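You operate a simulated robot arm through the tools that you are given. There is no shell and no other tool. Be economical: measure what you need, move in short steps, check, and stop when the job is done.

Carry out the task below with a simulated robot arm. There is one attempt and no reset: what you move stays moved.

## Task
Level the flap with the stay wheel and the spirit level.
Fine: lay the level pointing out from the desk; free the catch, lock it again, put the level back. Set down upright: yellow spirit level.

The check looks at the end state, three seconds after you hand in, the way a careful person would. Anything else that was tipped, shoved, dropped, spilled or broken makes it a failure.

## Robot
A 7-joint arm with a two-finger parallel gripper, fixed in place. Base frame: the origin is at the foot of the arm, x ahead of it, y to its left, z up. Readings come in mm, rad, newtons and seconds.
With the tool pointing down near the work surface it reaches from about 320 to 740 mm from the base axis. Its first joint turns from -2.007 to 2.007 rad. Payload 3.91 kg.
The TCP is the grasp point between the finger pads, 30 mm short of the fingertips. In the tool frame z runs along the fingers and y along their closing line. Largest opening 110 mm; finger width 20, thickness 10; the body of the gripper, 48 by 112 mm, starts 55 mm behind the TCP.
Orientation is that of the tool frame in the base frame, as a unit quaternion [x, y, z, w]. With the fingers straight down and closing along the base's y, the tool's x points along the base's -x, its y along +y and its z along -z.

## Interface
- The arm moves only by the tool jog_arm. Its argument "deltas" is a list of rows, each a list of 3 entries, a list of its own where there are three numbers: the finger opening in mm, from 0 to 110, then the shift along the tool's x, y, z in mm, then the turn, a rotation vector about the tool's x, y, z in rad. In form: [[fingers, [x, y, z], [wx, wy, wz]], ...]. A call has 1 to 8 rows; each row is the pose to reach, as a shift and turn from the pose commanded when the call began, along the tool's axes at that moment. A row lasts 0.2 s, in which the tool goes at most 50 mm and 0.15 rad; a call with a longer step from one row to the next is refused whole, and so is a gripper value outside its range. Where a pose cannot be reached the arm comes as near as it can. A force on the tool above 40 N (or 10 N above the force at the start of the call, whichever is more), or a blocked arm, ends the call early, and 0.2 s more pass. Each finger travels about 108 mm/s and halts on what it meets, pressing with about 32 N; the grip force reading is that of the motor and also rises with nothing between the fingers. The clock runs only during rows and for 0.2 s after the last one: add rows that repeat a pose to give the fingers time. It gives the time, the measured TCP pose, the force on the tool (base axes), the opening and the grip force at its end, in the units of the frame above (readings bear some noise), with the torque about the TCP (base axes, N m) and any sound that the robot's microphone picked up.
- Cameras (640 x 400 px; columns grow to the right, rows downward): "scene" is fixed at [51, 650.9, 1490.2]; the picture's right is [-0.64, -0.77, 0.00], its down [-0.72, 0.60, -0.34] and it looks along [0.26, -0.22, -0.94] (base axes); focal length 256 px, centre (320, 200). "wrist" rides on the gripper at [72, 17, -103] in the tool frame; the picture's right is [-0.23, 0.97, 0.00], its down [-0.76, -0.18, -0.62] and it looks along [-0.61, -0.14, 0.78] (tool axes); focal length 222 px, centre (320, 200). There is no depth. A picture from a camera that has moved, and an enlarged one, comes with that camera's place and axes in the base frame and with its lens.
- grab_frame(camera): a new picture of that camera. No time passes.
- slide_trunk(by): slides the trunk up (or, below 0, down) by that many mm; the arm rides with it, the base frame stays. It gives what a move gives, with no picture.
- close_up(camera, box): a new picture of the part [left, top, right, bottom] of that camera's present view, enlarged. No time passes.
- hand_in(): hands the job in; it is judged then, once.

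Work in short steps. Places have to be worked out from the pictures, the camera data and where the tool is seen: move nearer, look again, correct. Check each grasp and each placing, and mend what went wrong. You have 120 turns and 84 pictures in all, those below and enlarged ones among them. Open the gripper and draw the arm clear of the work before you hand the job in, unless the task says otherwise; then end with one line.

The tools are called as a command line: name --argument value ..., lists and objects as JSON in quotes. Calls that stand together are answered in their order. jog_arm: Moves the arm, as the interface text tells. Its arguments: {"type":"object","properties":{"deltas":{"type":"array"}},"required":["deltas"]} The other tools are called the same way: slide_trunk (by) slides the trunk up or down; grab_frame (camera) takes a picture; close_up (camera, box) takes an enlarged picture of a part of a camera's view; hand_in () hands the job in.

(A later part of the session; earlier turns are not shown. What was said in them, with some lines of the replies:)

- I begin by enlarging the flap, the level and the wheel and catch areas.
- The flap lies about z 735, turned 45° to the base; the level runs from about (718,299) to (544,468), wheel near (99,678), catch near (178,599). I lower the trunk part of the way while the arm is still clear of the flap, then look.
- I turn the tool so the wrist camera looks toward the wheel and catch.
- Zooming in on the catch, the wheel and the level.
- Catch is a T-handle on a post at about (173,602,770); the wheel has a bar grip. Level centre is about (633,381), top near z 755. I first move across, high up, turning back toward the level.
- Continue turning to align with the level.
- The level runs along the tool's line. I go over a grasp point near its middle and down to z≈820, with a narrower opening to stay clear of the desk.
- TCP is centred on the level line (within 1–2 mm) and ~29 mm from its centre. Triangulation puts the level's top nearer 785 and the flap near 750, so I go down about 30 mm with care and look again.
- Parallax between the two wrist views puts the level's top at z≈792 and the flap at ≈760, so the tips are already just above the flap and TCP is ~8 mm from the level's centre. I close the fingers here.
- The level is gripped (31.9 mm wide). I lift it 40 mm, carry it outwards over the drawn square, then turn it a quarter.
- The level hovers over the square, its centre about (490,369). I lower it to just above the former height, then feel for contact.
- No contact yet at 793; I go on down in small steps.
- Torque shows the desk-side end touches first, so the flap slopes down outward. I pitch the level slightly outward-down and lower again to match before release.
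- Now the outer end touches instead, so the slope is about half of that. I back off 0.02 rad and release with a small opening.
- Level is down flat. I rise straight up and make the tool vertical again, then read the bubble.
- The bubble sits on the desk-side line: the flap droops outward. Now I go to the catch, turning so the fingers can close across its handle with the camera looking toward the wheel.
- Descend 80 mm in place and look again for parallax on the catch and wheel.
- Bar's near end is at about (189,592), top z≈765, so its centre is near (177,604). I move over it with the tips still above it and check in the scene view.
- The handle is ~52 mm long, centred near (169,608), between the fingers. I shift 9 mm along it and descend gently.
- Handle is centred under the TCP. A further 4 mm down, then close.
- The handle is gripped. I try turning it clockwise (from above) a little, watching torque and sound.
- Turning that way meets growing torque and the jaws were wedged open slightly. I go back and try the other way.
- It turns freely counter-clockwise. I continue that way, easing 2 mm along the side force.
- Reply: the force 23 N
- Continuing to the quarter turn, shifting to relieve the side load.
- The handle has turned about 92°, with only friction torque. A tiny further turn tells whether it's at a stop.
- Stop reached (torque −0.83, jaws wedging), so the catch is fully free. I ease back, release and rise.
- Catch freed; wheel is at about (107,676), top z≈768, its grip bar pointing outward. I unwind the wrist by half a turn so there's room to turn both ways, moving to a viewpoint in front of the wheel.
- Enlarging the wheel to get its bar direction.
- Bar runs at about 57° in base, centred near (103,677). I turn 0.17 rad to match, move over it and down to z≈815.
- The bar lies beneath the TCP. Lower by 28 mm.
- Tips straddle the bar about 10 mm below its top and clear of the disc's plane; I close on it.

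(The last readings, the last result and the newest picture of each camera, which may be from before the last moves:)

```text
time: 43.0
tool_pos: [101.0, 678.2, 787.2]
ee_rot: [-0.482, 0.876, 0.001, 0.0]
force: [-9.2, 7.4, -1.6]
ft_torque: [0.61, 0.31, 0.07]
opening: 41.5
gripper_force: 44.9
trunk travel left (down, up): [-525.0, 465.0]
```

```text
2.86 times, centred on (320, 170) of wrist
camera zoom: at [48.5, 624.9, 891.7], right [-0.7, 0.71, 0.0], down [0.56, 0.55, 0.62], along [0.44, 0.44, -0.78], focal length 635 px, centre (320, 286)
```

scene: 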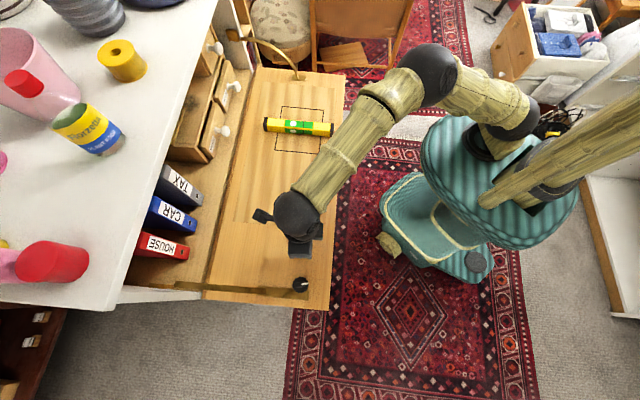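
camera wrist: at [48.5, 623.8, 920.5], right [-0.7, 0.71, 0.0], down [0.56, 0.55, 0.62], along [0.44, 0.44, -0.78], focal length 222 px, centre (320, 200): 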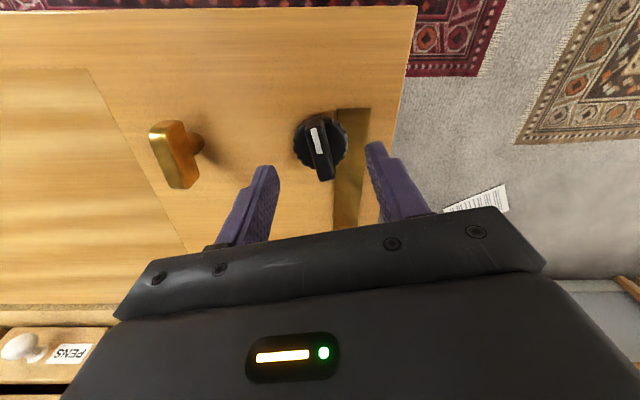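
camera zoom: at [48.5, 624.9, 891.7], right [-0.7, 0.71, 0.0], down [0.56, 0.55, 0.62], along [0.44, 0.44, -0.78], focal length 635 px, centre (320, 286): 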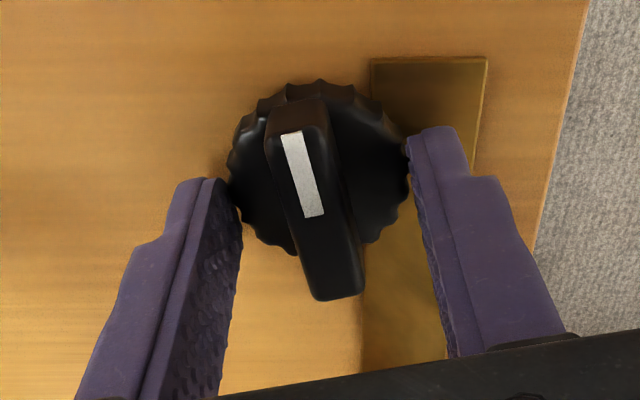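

The fingers stopped on the disc rim (41.5 mm), not the bar. For a positive grip I open, rise 8 mm, re-centre 2 mm and close on the bar.

jog_arm --deltas '[[55, [0, 0, 0], [0, 0, 0]], [55, [0, 2, -8], [0, 0, 0]], [30, [0, 2, -8], [0, 0, 0]], [10, [0, 2, -8], [0, 0, 0]], [0, [0, 2, -8], [0, 0, 0]], [0, [0, 2, -8], [0, 0, 0]]]'

close_up --camera "wrist" --box '[220, 100, 420, 240]'

```text
time: 44.4
tool_pos: [101.0, 679.1, 796.2]
ee_rot: [-0.481, 0.877, 0.001, 0.0]
force: [2.6, -1.8, 0.5]
ft_torque: [-0.75, -0.19, 0.03]
opening: 12.8
gripper_force: 45.1
trunk travel left (down, up): [-525.0, 465.0]
```

```text
2.86 times, centred on (320, 170) of wrist
camera zoom: at [48.8, 626.1, 900.3], right [-0.7, 0.71, 0.0], down [0.56, 0.55, 0.62], along [0.45, 0.44, -0.78], focal length 635 px, centre (320, 286)
```

zoom: 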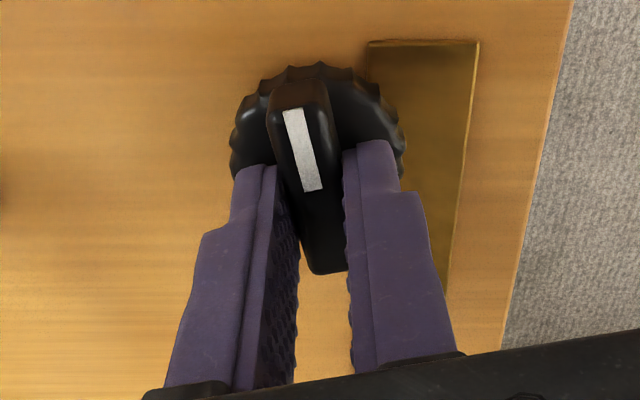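

The bar is gripped (12.8 mm). I turn the wheel 0.45 rad clockwise as a trial and watch the bubble in the scene view.

jog_arm --deltas '[[0, [0, 0, 0], [0, 0, 0.1]], [0, [0, 0, 0], [0, 0, 0.2]], [0, [0, 0, 0], [0, 0, 0.3]], [0, [0, 0, 0], [0, 0, 0.4]], [0, [0, 0, 0], [0, 0, 0.45]]]'

close_up --camera "scene" --box '[275, 110, 315, 140]'

close_up --camera "wrist" --box '[220, 100, 420, 240]'

```text
time: 45.6
tool_pos: [102.1, 678.5, 799.2]
ee_rot: [-0.273, 0.962, 0.003, 0.001]
force: [10.1, 4.1, 18.3]
ft_torque: [-0.43, 0.74, 0.13]
opening: 12.6
gripper_force: 44.9
trunk travel left (down, up): [-525.0, 465.0]
```

```text
13.33 times, centred on (295, 125) of scene
camera zoom: at [51.0, 650.9, 1490.2], right [-0.64, -0.77, 0.0], down [-0.72, 0.6, -0.34], along [0.26, -0.22, -0.94], focal length 3420 px, centre (653, 1200)
```

zoom: 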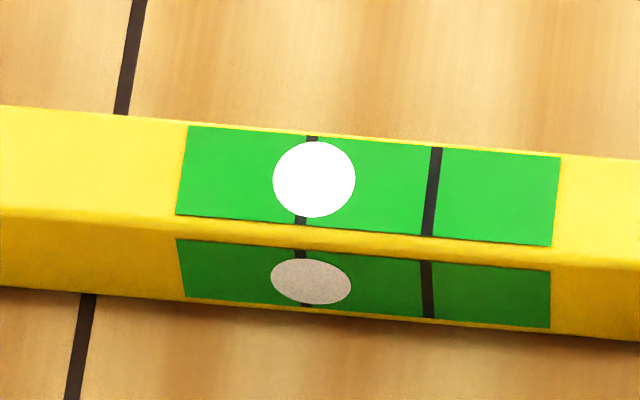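

```text
2.86 times, centred on (320, 170) of wrist
camera zoom: at [32.4, 653.0, 901.9], right [-0.32, 0.95, 0.01], down [0.74, 0.24, 0.62], along [0.59, 0.2, -0.78], focal length 635 px, centre (320, 286)
```

zoom: 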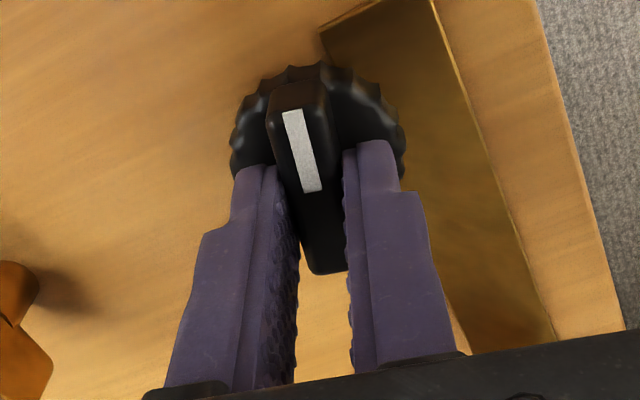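

Clockwise raises the flap (tool pushed up) and the bubble is creeping inward. I continue clockwise 0.6 rad, following the rising wheel by a few mm.

jog_arm --deltas '[[0, [0, 0, -2], [0, 0, 0]], [0, [0, 0, -3], [0, 0, 0.1]], [0, [0, 0, -4], [0, 0, 0.2]], [0, [0, 0, -5], [0, 0, 0.3]], [0, [0, 0, -6], [0, 0, 0.4]], [0, [0, 0, -7], [0, 0, 0.5]], [0, [0, 0, -7], [0, 0, 0.6]]]'

close_up --camera "scene" --box '[275, 110, 315, 140]'

```text
time: 47.2
tool_pos: [102.3, 676.7, 801.5]
ee_rot: [0.024, 1.0, -0.002, 0.0]
force: [15.2, -13.6, -10.6]
ft_torque: [0.37, 0.78, 0.09]
opening: 12.9
gripper_force: 44.7
trunk travel left (down, up): [-525.0, 465.0]
```

```text
13.33 times, centred on (295, 125) of scene
camera zoom: at [51.0, 650.9, 1490.2], right [-0.64, -0.77, 0.0], down [-0.72, 0.6, -0.34], along [0.26, -0.22, -0.94], focal length 3420 px, centre (653, 1200)
```

zoom: 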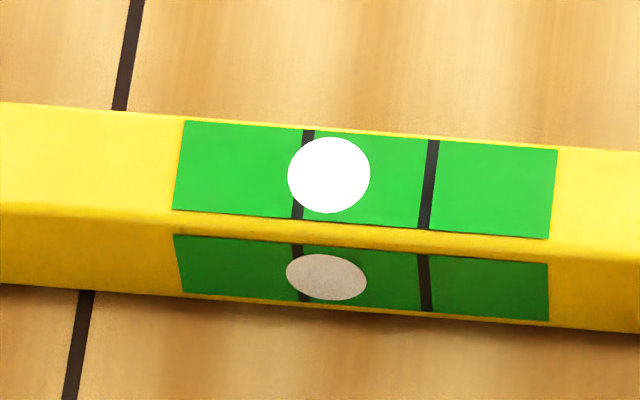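

Bubble moves ~19 px per 0.6 rad; about 37 px remain (~1.2 rad). I continue 0.7 rad, easing the side loads.

jog_arm --deltas '[[0, [-1, -1, 1], [0, 0, 0.1]], [0, [-2, -2, 1], [0, 0, 0.2]], [0, [-2, -2, 1], [0, 0, 0.3]], [0, [-2, -2, 0], [0, 0, 0.4]], [0, [-2, -2, 0], [0, 0, 0.5]], [0, [-2, -2, -1], [0, 0, 0.6]], [0, [-2, -2, -1], [0, 0, 0.7]]]'

close_up --camera "scene" --box '[275, 110, 315, 140]'

```text
time: 48.8
tool_pos: [101.8, 674.7, 804.4]
ee_rot: [0.365, 0.931, -0.001, -0.001]
force: [2.2, -10.7, -5.4]
ft_torque: [0.71, 0.58, 0.07]
opening: 12.9
gripper_force: 45.0
trunk travel left (down, up): [-525.0, 465.0]
```

```text
13.33 times, centred on (295, 125) of scene
camera zoom: at [51.0, 650.9, 1490.2], right [-0.64, -0.77, 0.0], down [-0.72, 0.6, -0.34], along [0.26, -0.22, -0.94], focal length 3420 px, centre (653, 1200)
```

zoom: 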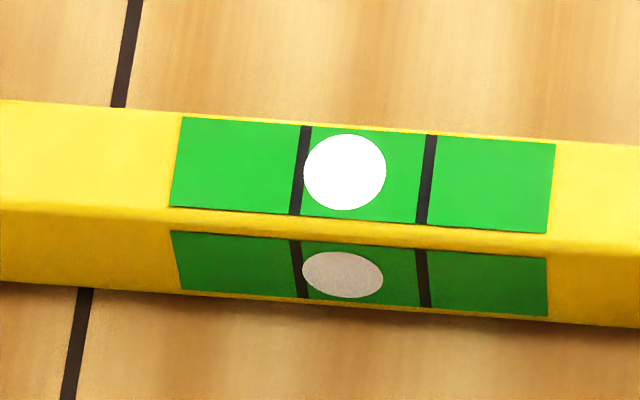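

About 17 px remain; 0.6 rad more.

jog_arm --deltas '[[0, [-1, -1, 0], [0, 0, 0.1]], [0, [-1, -1, 0], [0, 0, 0.2]], [0, [-1, -1, 0], [0, 0, 0.3]], [0, [-1, -1, -1], [0, 0, 0.4]], [0, [-1, -1, -1], [0, 0, 0.5]], [0, [-1, -1, -1], [0, 0, 0.6]]]'

close_up --camera "scene" --box '[275, 110, 315, 140]'

```text
time: 50.2
tool_pos: [100.1, 675.6, 807.8]
ee_rot: [0.623, 0.783, 0.0, -0.001]
force: [-6.6, 10.6, 9.3]
ft_torque: [-0.7, 0.21, 0.14]
opening: 12.8
gripper_force: 45.2
trunk travel left (down, up): [-525.0, 465.0]
```

```text
13.33 times, centred on (295, 125) of scene
camera zoom: at [51.0, 650.9, 1490.2], right [-0.64, -0.77, 0.0], down [-0.72, 0.6, -0.34], along [0.26, -0.22, -0.94], focal length 3420 px, centre (653, 1200)
```

zoom: 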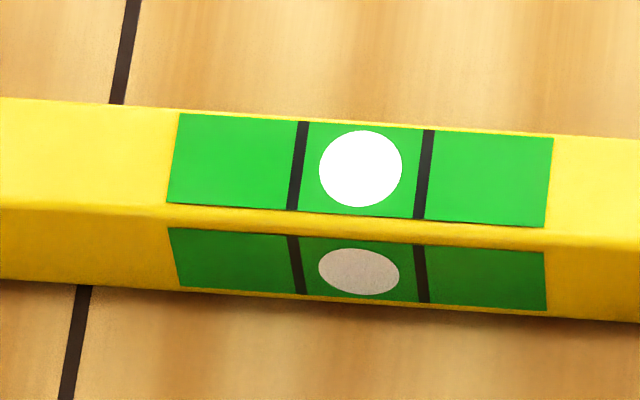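

The bubble is centred between the lines. I release the wheel, rise and recheck without the arm's load.

jog_arm --deltas '[[20, [0, 0, 0], [0, 0, 0]], [45, [0, 0, 0], [0, 0, 0]], [45, [0, 0, -30], [0, 0, 0]], [50, [0, 0, -75], [0, 0, 0]]]'

close_up --camera "scene" --box '[275, 110, 315, 140]'

```text
time: 51.2
tool_pos: [99.6, 672.6, 879.7]
ee_rot: [0.623, 0.782, 0.0, 0.0]
force: [-0.4, 1.0, -0.1]
ft_torque: [0.0, -0.01, 0.0]
opening: 49.7
gripper_force: 0.1
trunk travel left (down, up): [-525.0, 465.0]
```

```text
13.33 times, centred on (295, 125) of scene
camera zoom: at [51.0, 650.9, 1490.2], right [-0.64, -0.77, 0.0], down [-0.72, 0.6, -0.34], along [0.26, -0.22, -0.94], focal length 3420 px, centre (653, 1200)
```

zoom: 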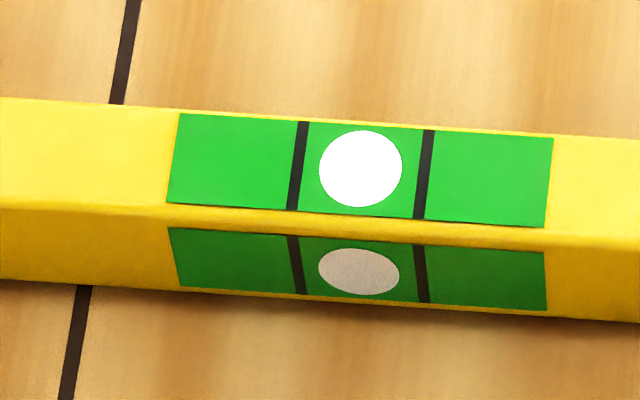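

Still centred with no load. Now back over the catch, unwinding to line up with its handle.

jog_arm --deltas '[[60, [-11, 7, 0], [0, 0, -0.147]], [60, [-22, 14, 0], [0, 0, -0.294]], [60, [-33, 21, 0], [0, 0, -0.441]], [60, [-44, 28, 0], [0, 0, -0.588]], [60, [-55, 35, 0], [0, 0, -0.735]], [60, [-66, 42, 0], [0, 0, -0.882]], [60, [-76, 47, 0], [0, 0, -1.029]], [60, [-86, 52, 0], [0, 0, -1.176]]]'

jog_arm --deltas '[[54, [0, 0, 0], [0, 0, -0.147]], [54, [0, 0, 0], [0, 0, -0.294]], [54, [0, 0, 0], [0, 0, -0.441]], [54, [0, 0, 0], [0, 0, -0.588]], [54, [0, 0, 0], [0, 0, -0.735]], [54, [0, 0, 20], [0, 0, -0.882]], [54, [0, 0, 55], [0, 0, -0.98]]]'

grab_frame --camera "wrist"

```text
time: 53.0
tool_pos: [174.4, 601.4, 881.0]
ee_rot: [0.083, 0.997, 0.0, 0.0]
force: [0.2, 0.2, 0.3]
ft_torque: [0.0, 0.01, -0.06]
opening: 60.3
gripper_force: 0.1
trunk travel left (down, up): [-525.0, 465.0]
```

```text
time: 54.6
tool_pos: [172.4, 602.0, 823.8]
ee_rot: [-0.396, 0.918, 0.0, 0.001]
force: [-0.9, 0.0, 0.2]
ft_torque: [-0.01, -0.03, 0.01]
opening: 53.9
gripper_force: 0.1
trunk travel left (down, up): [-525.0, 465.0]
```

```text
39 pictures are left
camera wrist: at [110.4, 560.5, 927.6], right [-0.55, 0.83, 0.0], down [0.65, 0.43, 0.62], along [0.52, 0.34, -0.78], focal length 222 px, centre (320, 200)
```

wrist: 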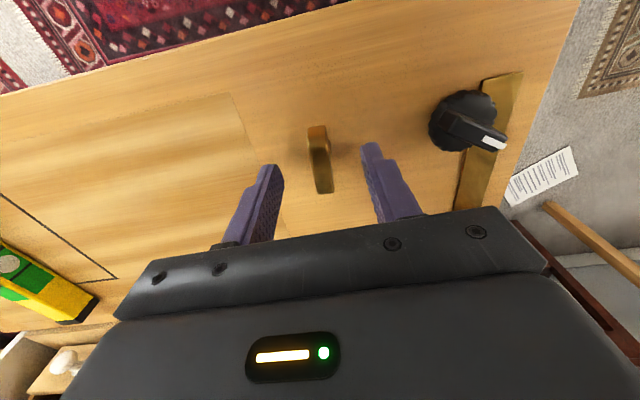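

Handle is centred between the fingers. Descend to z≈790 (flap has risen ~8 mm) and close.

jog_arm --deltas '[[54, [0, 0, 12], [0, 0, 0]], [54, [0, 0, 24], [0, 0, 0]], [54, [0, 0, 33], [0, 0, 0]]]'

jog_arm --deltas '[[35, [0, 0, 0], [0, 0, 0]], [15, [0, 0, 0], [0, 0, 0]], [0, [0, 0, 0], [0, 0, 0]], [0, [0, 0, 0], [0, 0, 0]]]'

close_up --camera "wrist" --box '[220, 100, 420, 240]'

```text
time: 55.4
tool_pos: [171.7, 601.9, 790.8]
ee_rot: [-0.394, 0.919, 0.0, 0.0]
force: [0.5, 0.0, 0.4]
ft_torque: [-0.01, -0.03, 0.04]
opening: 54.3
gripper_force: 0.1
trunk travel left (down, up): [-525.0, 465.0]
```

```text
time: 56.4
tool_pos: [171.1, 602.7, 791.5]
ee_rot: [-0.395, 0.919, 0.0, 0.0]
force: [-4.2, 5.0, -1.5]
ft_torque: [0.01, -0.4, 0.04]
opening: 15.7
gripper_force: 45.0
trunk travel left (down, up): [-525.0, 465.0]
```

```text
2.86 times, centred on (320, 170) of wrist
camera zoom: at [110.4, 561.1, 894.5], right [-0.55, 0.84, 0.0], down [0.65, 0.43, 0.62], along [0.52, 0.34, -0.78], focal length 635 px, centre (320, 286)
```

zoom: 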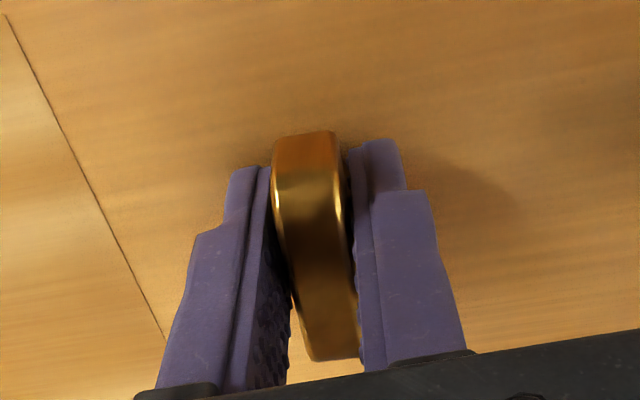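

Gripped (15.7 mm). I turn clockwise back toward the locked position in two stages.

jog_arm --deltas '[[0, [0, 0, 0], [0, 0, 0.1]], [0, [0, 0, 0], [0, 0, 0.2]], [0, [0, 0, 0], [0, 0, 0.3]], [0, [0, 0, 0], [0, 0, 0.4]], [0, [0, 0, 0], [0, 0, 0.5]], [0, [0, 0, 0], [0, 0, 0.6]], [0, [0, 0, 0], [0, 0, 0.7]], [0, [0, 0, 0], [0, 0, 0.8]]]'

```text
time: 58.2
tool_pos: [171.9, 604.3, 790.6]
ee_rot: [-0.005, 1.0, 0.0, -0.001]
force: [-11.0, 20.7, -9.0]
ft_torque: [0.02, -0.24, 0.1]
opening: 15.6
gripper_force: 45.0
trunk travel left (down, up): [-525.0, 465.0]
```

Continuing, shifting with the side force.

jog_arm --deltas '[[0, [1, 2, 1], [0, 0, 0.1]], [0, [2, 4, 1], [0, 0, 0.2]], [0, [2, 4, 1], [0, 0, 0.3]], [0, [2, 4, 1], [0, 0, 0.4]], [0, [2, 4, 1], [0, 0, 0.5]], [0, [2, 4, 1], [0, 0, 0.6]], [0, [2, 4, 1], [0, 0, 0.7]], [0, [2, 4, 1], [0, 0, 0.8]]]'

```text
time: 60.0
tool_pos: [171.8, 606.9, 790.8]
ee_rot: [0.386, 0.922, 0.0, 0.0]
force: [2.1, 3.1, 1.3]
ft_torque: [-0.32, 0.24, 0.19]
opening: 15.6
gripper_force: 45.1
trunk travel left (down, up): [-525.0, 465.0]
```

jog_arm --deltas '[[0, [0, 0, 0], [0, 0, 0.05]], [0, [0, 0, 0], [0, 0, 0.1]], [0, [0, 0, 0], [0, 0, 0.12]]]'

close_up --camera "scene" --box '[275, 110, 315, 140]'

```text
time: 60.8
tool_pos: [172.3, 607.2, 790.3]
ee_rot: [0.439, 0.898, 0.001, 0.0]
force: [6.2, 9.2, 0.4]
ft_torque: [0.41, -0.27, 0.65]
opening: 15.9
gripper_force: 45.3
trunk travel left (down, up): [-525.0, 465.0]
```

```text
13.33 times, centred on (295, 125) of scene
camera zoom: at [51.0, 650.9, 1490.2], right [-0.64, -0.77, 0.0], down [-0.72, 0.6, -0.34], along [0.26, -0.22, -0.94], focal length 3420 px, centre (653, 1200)
```

zoom: 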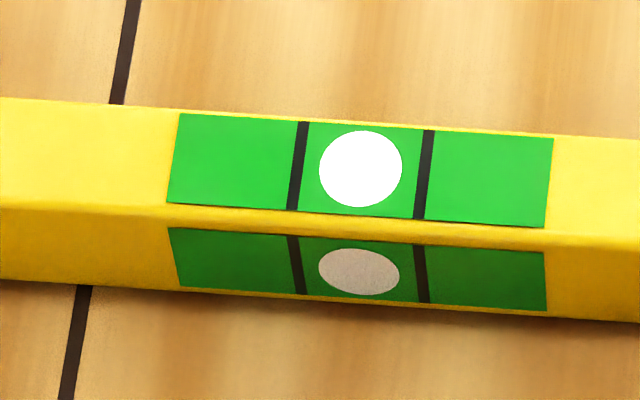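

The stop is reached (torque 0.65) and the bubble is still centred. I ease off, release and rise, then check the catch's position.

jog_arm --deltas '[[0, [0, 0, 0], [0, 0, -0.1]], [25, [0, 0, 0], [0, 0, -0.1]], [50, [0, 0, 0], [0, 0, -0.1]], [50, [0, 0, -30], [0, 0, -0.1]], [50, [0, 0, -70], [0, 0, -0.1]], [60, [0, 0, -110], [0, 0, -0.1]]]'

grab_frame --camera "wrist"

```text
time: 62.2
tool_pos: [170.7, 609.5, 900.1]
ee_rot: [0.395, 0.919, 0.0, 0.0]
force: [0.2, -0.5, 0.2]
ft_torque: [0.0, 0.02, 0.0]
opening: 60.0
gripper_force: 0.0
trunk travel left (down, up): [-525.0, 465.0]
```

```text
36 pictures are left
camera wrist: at [135.0, 671.9, 1005.1], right [0.86, 0.51, 0.0], down [0.4, -0.67, 0.62], along [0.32, -0.54, -0.78], focal length 222 px, centre (320, 200)
```

wrist: 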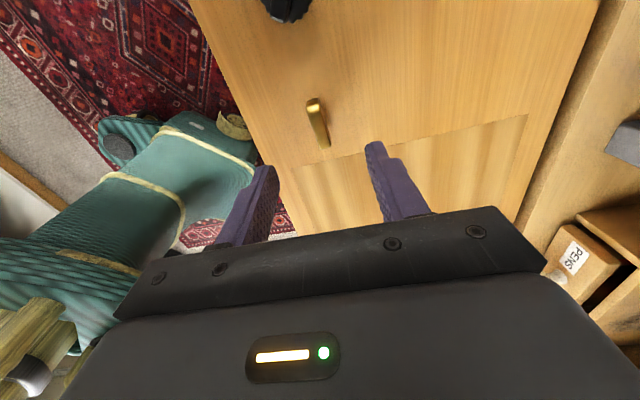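

The catch is back in line with the hinge, locked. I return to above the level, turning to its orientation.

jog_arm --deltas '[[60, [-36, 5, 0], [0, 0, -0.146]], [60, [-72, 11, 0], [0, 0, -0.292]], [60, [-108, 16, 0], [0, 0, -0.438]], [60, [-144, 22, 0], [0, 0, -0.584]], [60, [-180, 27, 0], [0, 0, -0.73]], [60, [-216, 32, 0], [0, 0, -0.876]], [60, [-252, 38, 0], [0, 0, -1.022]], [60, [-287, 43, 0], [0, 0, -1.168]]]'

jog_arm --deltas '[[66, [-19, -31, 0], [0, 0, -0.146]], [66, [-38, -62, 0], [0, 0, -0.292]], [66, [-57, -93, 0], [0, 0, -0.436]], [66, [-57, -93, 30], [0, 0, -0.436]], [66, [-57, -93, 65], [0, 0, -0.436]]]'

grab_frame --camera "wrist"

```text
time: 64.0
tool_pos: [399.0, 423.3, 898.8]
ee_rot: [-0.18, 0.984, 0.0, 0.0]
force: [0.2, -0.5, 0.4]
ft_torque: [-0.01, 0.0, 0.01]
opening: 60.0
gripper_force: 0.0
trunk travel left (down, up): [-525.0, 465.0]
```

```text
time: 65.2
tool_pos: [483.9, 358.4, 835.8]
ee_rot: [-0.387, 0.922, 0.0, 0.0]
force: [0.1, -0.2, 0.1]
ft_torque: [-0.02, -0.03, -0.01]
opening: 66.3
gripper_force: 0.2
trunk travel left (down, up): [-525.0, 465.0]
```

```text
35 pictures are left
camera wrist: at [422.7, 318.2, 940.2], right [-0.54, 0.84, 0.0], down [0.66, 0.42, 0.62], along [0.53, 0.33, -0.78], focal length 222 px, centre (320, 200)
```

wrist: 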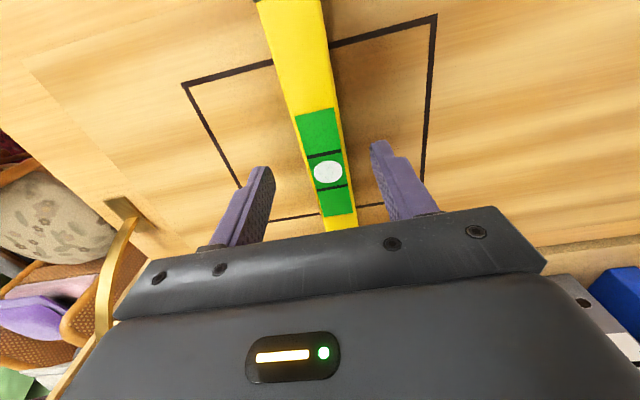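

Bubble central here as well. I shift (−5, +3) to the former grip spot, descend to z≈793 and close.

jog_arm --deltas '[[66, [-5, 3, 10], [0, 0, 0]], [66, [-5, 3, 25], [0, 0, 0]], [66, [-5, 3, 38], [0, 0, 0]], [66, [-5, 3, 43], [0, 0, 0]]]'

jog_arm --deltas '[[50, [0, 0, 0], [0, 0, 0]], [30, [0, 0, 0], [0, 0, 0]], [15, [0, 0, 0], [0, 0, 0]], [0, [0, 0, 0], [0, 0, 0]]]'

grab_frame --camera "wrist"

```text
time: 66.2
tool_pos: [486.0, 365.9, 793.2]
ee_rot: [-0.387, 0.922, 0.0, 0.0]
force: [0.6, 0.4, 0.1]
ft_torque: [0.01, 0.0, -0.03]
opening: 65.5
gripper_force: 0.1
trunk travel left (down, up): [-525.0, 465.0]
```

```text
time: 67.2
tool_pos: [486.9, 365.9, 793.6]
ee_rot: [-0.387, 0.922, 0.0, -0.001]
force: [0.4, -1.0, -0.5]
ft_torque: [0.04, -0.04, -0.08]
opening: 31.7
gripper_force: 31.8
trunk travel left (down, up): [-525.0, 465.0]
```

```text
34 pictures are left
camera wrist: at [425.2, 325.7, 896.3], right [-0.54, 0.84, 0.0], down [0.66, 0.42, 0.62], along [0.53, 0.33, -0.78], focal length 222 px, centre (320, 200)
```

wrist: 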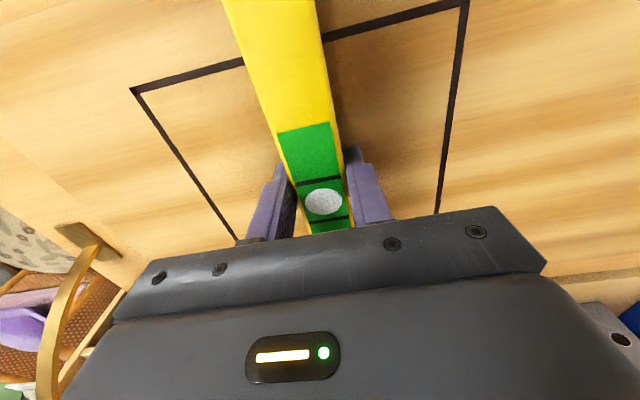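

Same grip as before (31.7 mm). Lift 40 mm and turn back.

jog_arm --deltas '[[0, [0, 0, -20], [0, 0, 0]], [0, [0, 0, -40], [0, 0, 0]], [0, [0, 0, -40], [0, 0, 0.14]], [0, [0, 0, -40], [0, 0, 0.28]], [0, [0, 0, -40], [0, 0, 0.42]], [0, [0, 0, -40], [0, 0, 0.56]], [0, [0, 0, -40], [0, 0, 0.7]], [0, [0, 0, -40], [0, 0, 0.84]]]'

jog_arm --deltas '[[0, [0, 0, 0], [0, 0, 0.14]], [0, [0, 0, 0], [0, 0, 0.28]], [0, [0, 0, 0], [0, 0, 0.42]], [0, [-20, 7, 0], [0, 0, 0.56]], [0, [-50, 18, 0], [0, 0, 0.7]], [0, [-80, 29, 0], [0, 0, 0.731]], [0, [-110, 40, 0], [0, 0, 0.731]]]'

close_up --camera "scene" --box '[190, 20, 370, 170]'

```text
time: 69.0
tool_pos: [486.6, 365.8, 831.8]
ee_rot: [0.023, 1.0, 0.0, 0.0]
force: [0.8, 0.5, -2.1]
ft_torque: [-0.04, 0.0, -0.03]
opening: 31.5
gripper_force: 31.5
trunk travel left (down, up): [-525.0, 465.0]
```

```text
time: 70.6
tool_pos: [599.4, 398.8, 832.5]
ee_rot: [0.379, 0.925, 0.0, -0.001]
force: [0.3, 0.0, -1.7]
ft_torque: [0.02, 0.01, -0.04]
opening: 31.4
gripper_force: 32.2
trunk travel left (down, up): [-525.0, 465.0]
```

```text
2.67 times, centred on (280, 95) of scene
camera zoom: at [51.0, 650.9, 1490.2], right [-0.64, -0.77, 0.0], down [-0.72, 0.6, -0.34], along [0.26, -0.22, -0.94], focal length 684 px, centre (427, 480)
```

zoom: 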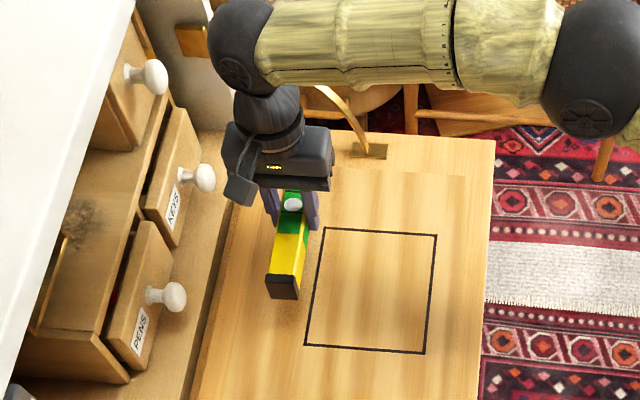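

I correct by ~2 mm and lower to just above contact, then feel for it.

jog_arm --deltas '[[0, [2, 1, 12], [0, 0, 0]], [0, [2, 1, 24], [0, 0, 0]], [0, [2, 1, 34], [0, 0, 0]], [0, [2, 1, 34], [0, 0, 0]]]'

jog_arm --deltas '[[0, [0, 0, 1], [0, 0, 0]], [0, [0, 0, 2], [0, 0, 0]], [0, [0, 0, 3], [0, 0, 0]]]'

```text
time: 71.6
tool_pos: [597.2, 404.2, 798.5]
ee_rot: [0.379, 0.925, -0.001, -0.001]
force: [0.3, 0.3, -2.0]
ft_torque: [-0.02, 0.0, 0.02]
opening: 31.8
gripper_force: 31.7
trunk travel left (down, up): [-525.0, 465.0]
```

```text
time: 72.4
tool_pos: [596.7, 402.3, 794.4]
ee_rot: [0.379, 0.926, 0.0, 0.001]
force: [0.0, 0.1, -1.8]
ft_torque: [-0.02, -0.02, -0.01]
opening: 31.9
gripper_force: 32.2
trunk travel left (down, up): [-525.0, 465.0]
```

jog_arm --deltas '[[0, [-1, 0, 1], [0, 0, 0]], [0, [-1, 0, 2], [0, 0, 0]], [0, [-1, 0, 3], [0, 0, 0]]]'

```text
time: 73.2
tool_pos: [596.9, 403.7, 792.1]
ee_rot: [0.379, 0.925, 0.0, 0.0]
force: [-1.6, 0.2, 2.2]
ft_torque: [-0.45, -0.33, -0.18]
opening: 32.0
gripper_force: 32.2
trunk travel left (down, up): [-525.0, 465.0]
```

Contact felt at the far end; one more mm, then release gently.

jog_arm --deltas '[[0, [0, 0, 1], [0, 0, 0]], [36, [0, 0, 1], [0, 0, 0]], [46, [0, 0, 1], [0, 0, 0]], [58, [0, 0, 1], [0, 0, 0]]]'

jog_arm --deltas '[[62, [0, 0, -20], [0, 0, 0]], [62, [0, 0, -50], [0, 0, 0]], [70, [0, 0, -95], [0, 0, 0]], [70, [40, -10, -120], [0, 0, 0]]]'

close_up --camera "scene" --box '[190, 20, 370, 170]'

grab_frame --camera "wrist"

```text
time: 74.2
tool_pos: [597.1, 402.9, 792.3]
ee_rot: [0.379, 0.926, 0.0, -0.001]
force: [0.3, 0.1, -0.5]
ft_torque: [-0.01, 0.04, 0.03]
opening: 57.9
gripper_force: 0.2
trunk travel left (down, up): [-525.0, 465.0]
```

```text
time: 75.2
tool_pos: [561.1, 423.0, 911.0]
ee_rot: [0.379, 0.925, 0.0, 0.0]
force: [0.7, 0.5, 0.0]
ft_torque: [0.01, -0.02, -0.01]
opening: 70.1
gripper_force: 0.1
trunk travel left (down, up): [-525.0, 465.0]
```

```text
2.67 times, centred on (280, 95) of scene
camera zoom: at [51.0, 650.9, 1490.2], right [-0.64, -0.77, 0.0], down [-0.72, 0.6, -0.34], along [0.26, -0.22, -0.94], focal length 684 px, centre (427, 480)
```

zoom: 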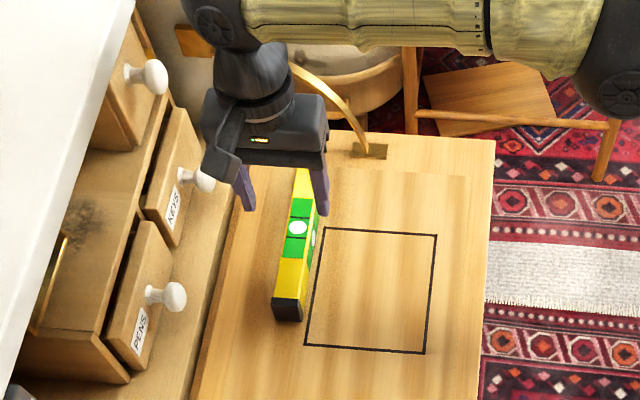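

```text
31 pictures are left
camera wrist: at [521.9, 485.2, 1015.0], right [0.84, 0.53, 0.0], down [0.42, -0.66, 0.62], along [0.33, -0.53, -0.78], focal length 222 px, centre (320, 200)
```

wrist: 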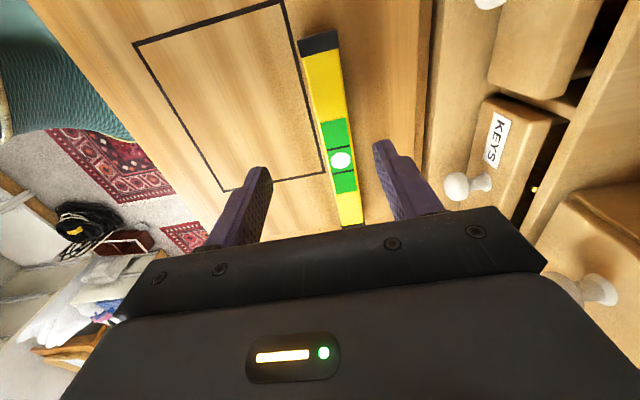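

The level is back at its original place, upright. I withdraw the arm up and away from the flap and take a last look.

jog_arm --deltas '[[80, [0, -10, -40], [0, 0, 0]], [80, [15, -45, -70], [0, 0, 0]], [80, [30, -85, -90], [0, 0, 0]], [80, [45, -130, -100], [0, 0, 0]], [80, [60, -170, -100], [0, 0, 0]], [80, [75, -210, -100], [0, 0, 0]], [80, [90, -250, -100], [0, 0, 0]], [80, [95, -271, -100], [0, 0, 0]]]'

grab_frame --camera "scene"

close_up --camera "scene" --box '[190, 180, 370, 320]'

close_up --camera "scene" --box '[190, 20, 370, 170]'

```text
time: 77.0
tool_pos: [308.0, 296.3, 1009.5]
ee_rot: [0.379, 0.925, -0.001, 0.0]
force: [0.2, 0.1, -0.9]
ft_torque: [0.04, 0.0, 0.0]
opening: 79.9
gripper_force: 0.1
trunk travel left (down, up): [-525.0, 465.0]
```

```text
30 pictures are left
```

scene: 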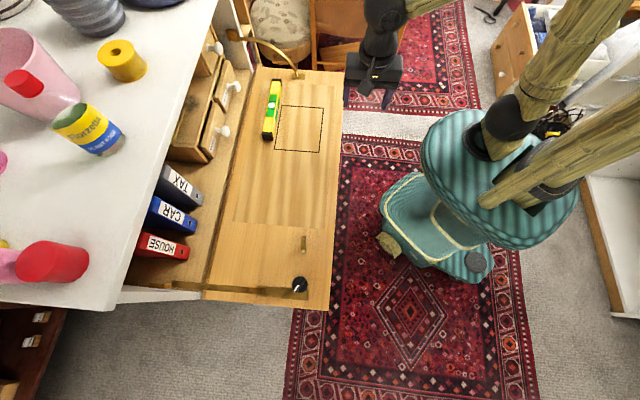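

```text
2.86 times, centred on (280, 250) of scene
camera zoom: at [51.0, 650.9, 1490.2], right [-0.64, -0.77, 0.0], down [-0.72, 0.6, -0.34], along [0.26, -0.22, -0.94], focal length 733 px, centre (434, 57)
```

zoom: 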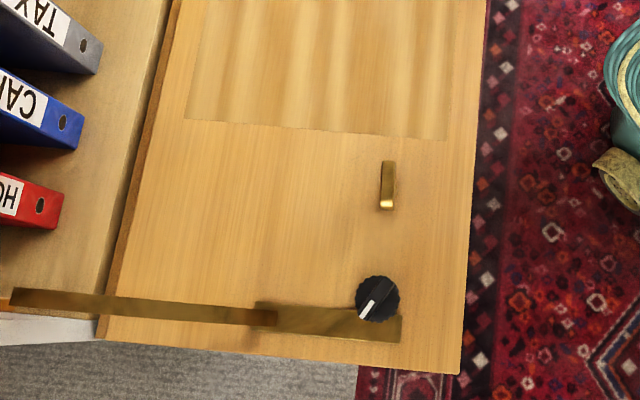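

```text
2.67 times, centred on (280, 95) of scene
camera zoom: at [51.0, 650.9, 1490.2], right [-0.64, -0.77, 0.0], down [-0.72, 0.6, -0.34], along [0.26, -0.22, -0.94], focal length 684 px, centre (427, 480)
```

zoom: 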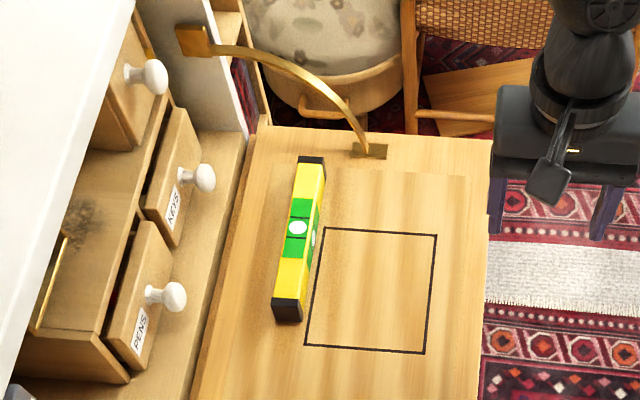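

All is in order: flap level, catch locked, level back in place and the arm clear. I hand in.

hand_in

```text
The job is handed in.
```

The flap is level: the bubble was centred with the arm off the flap and stayed there as I locked the catch. The spirit level is back upright in its original place, the arm is clear, and the job is handed in.
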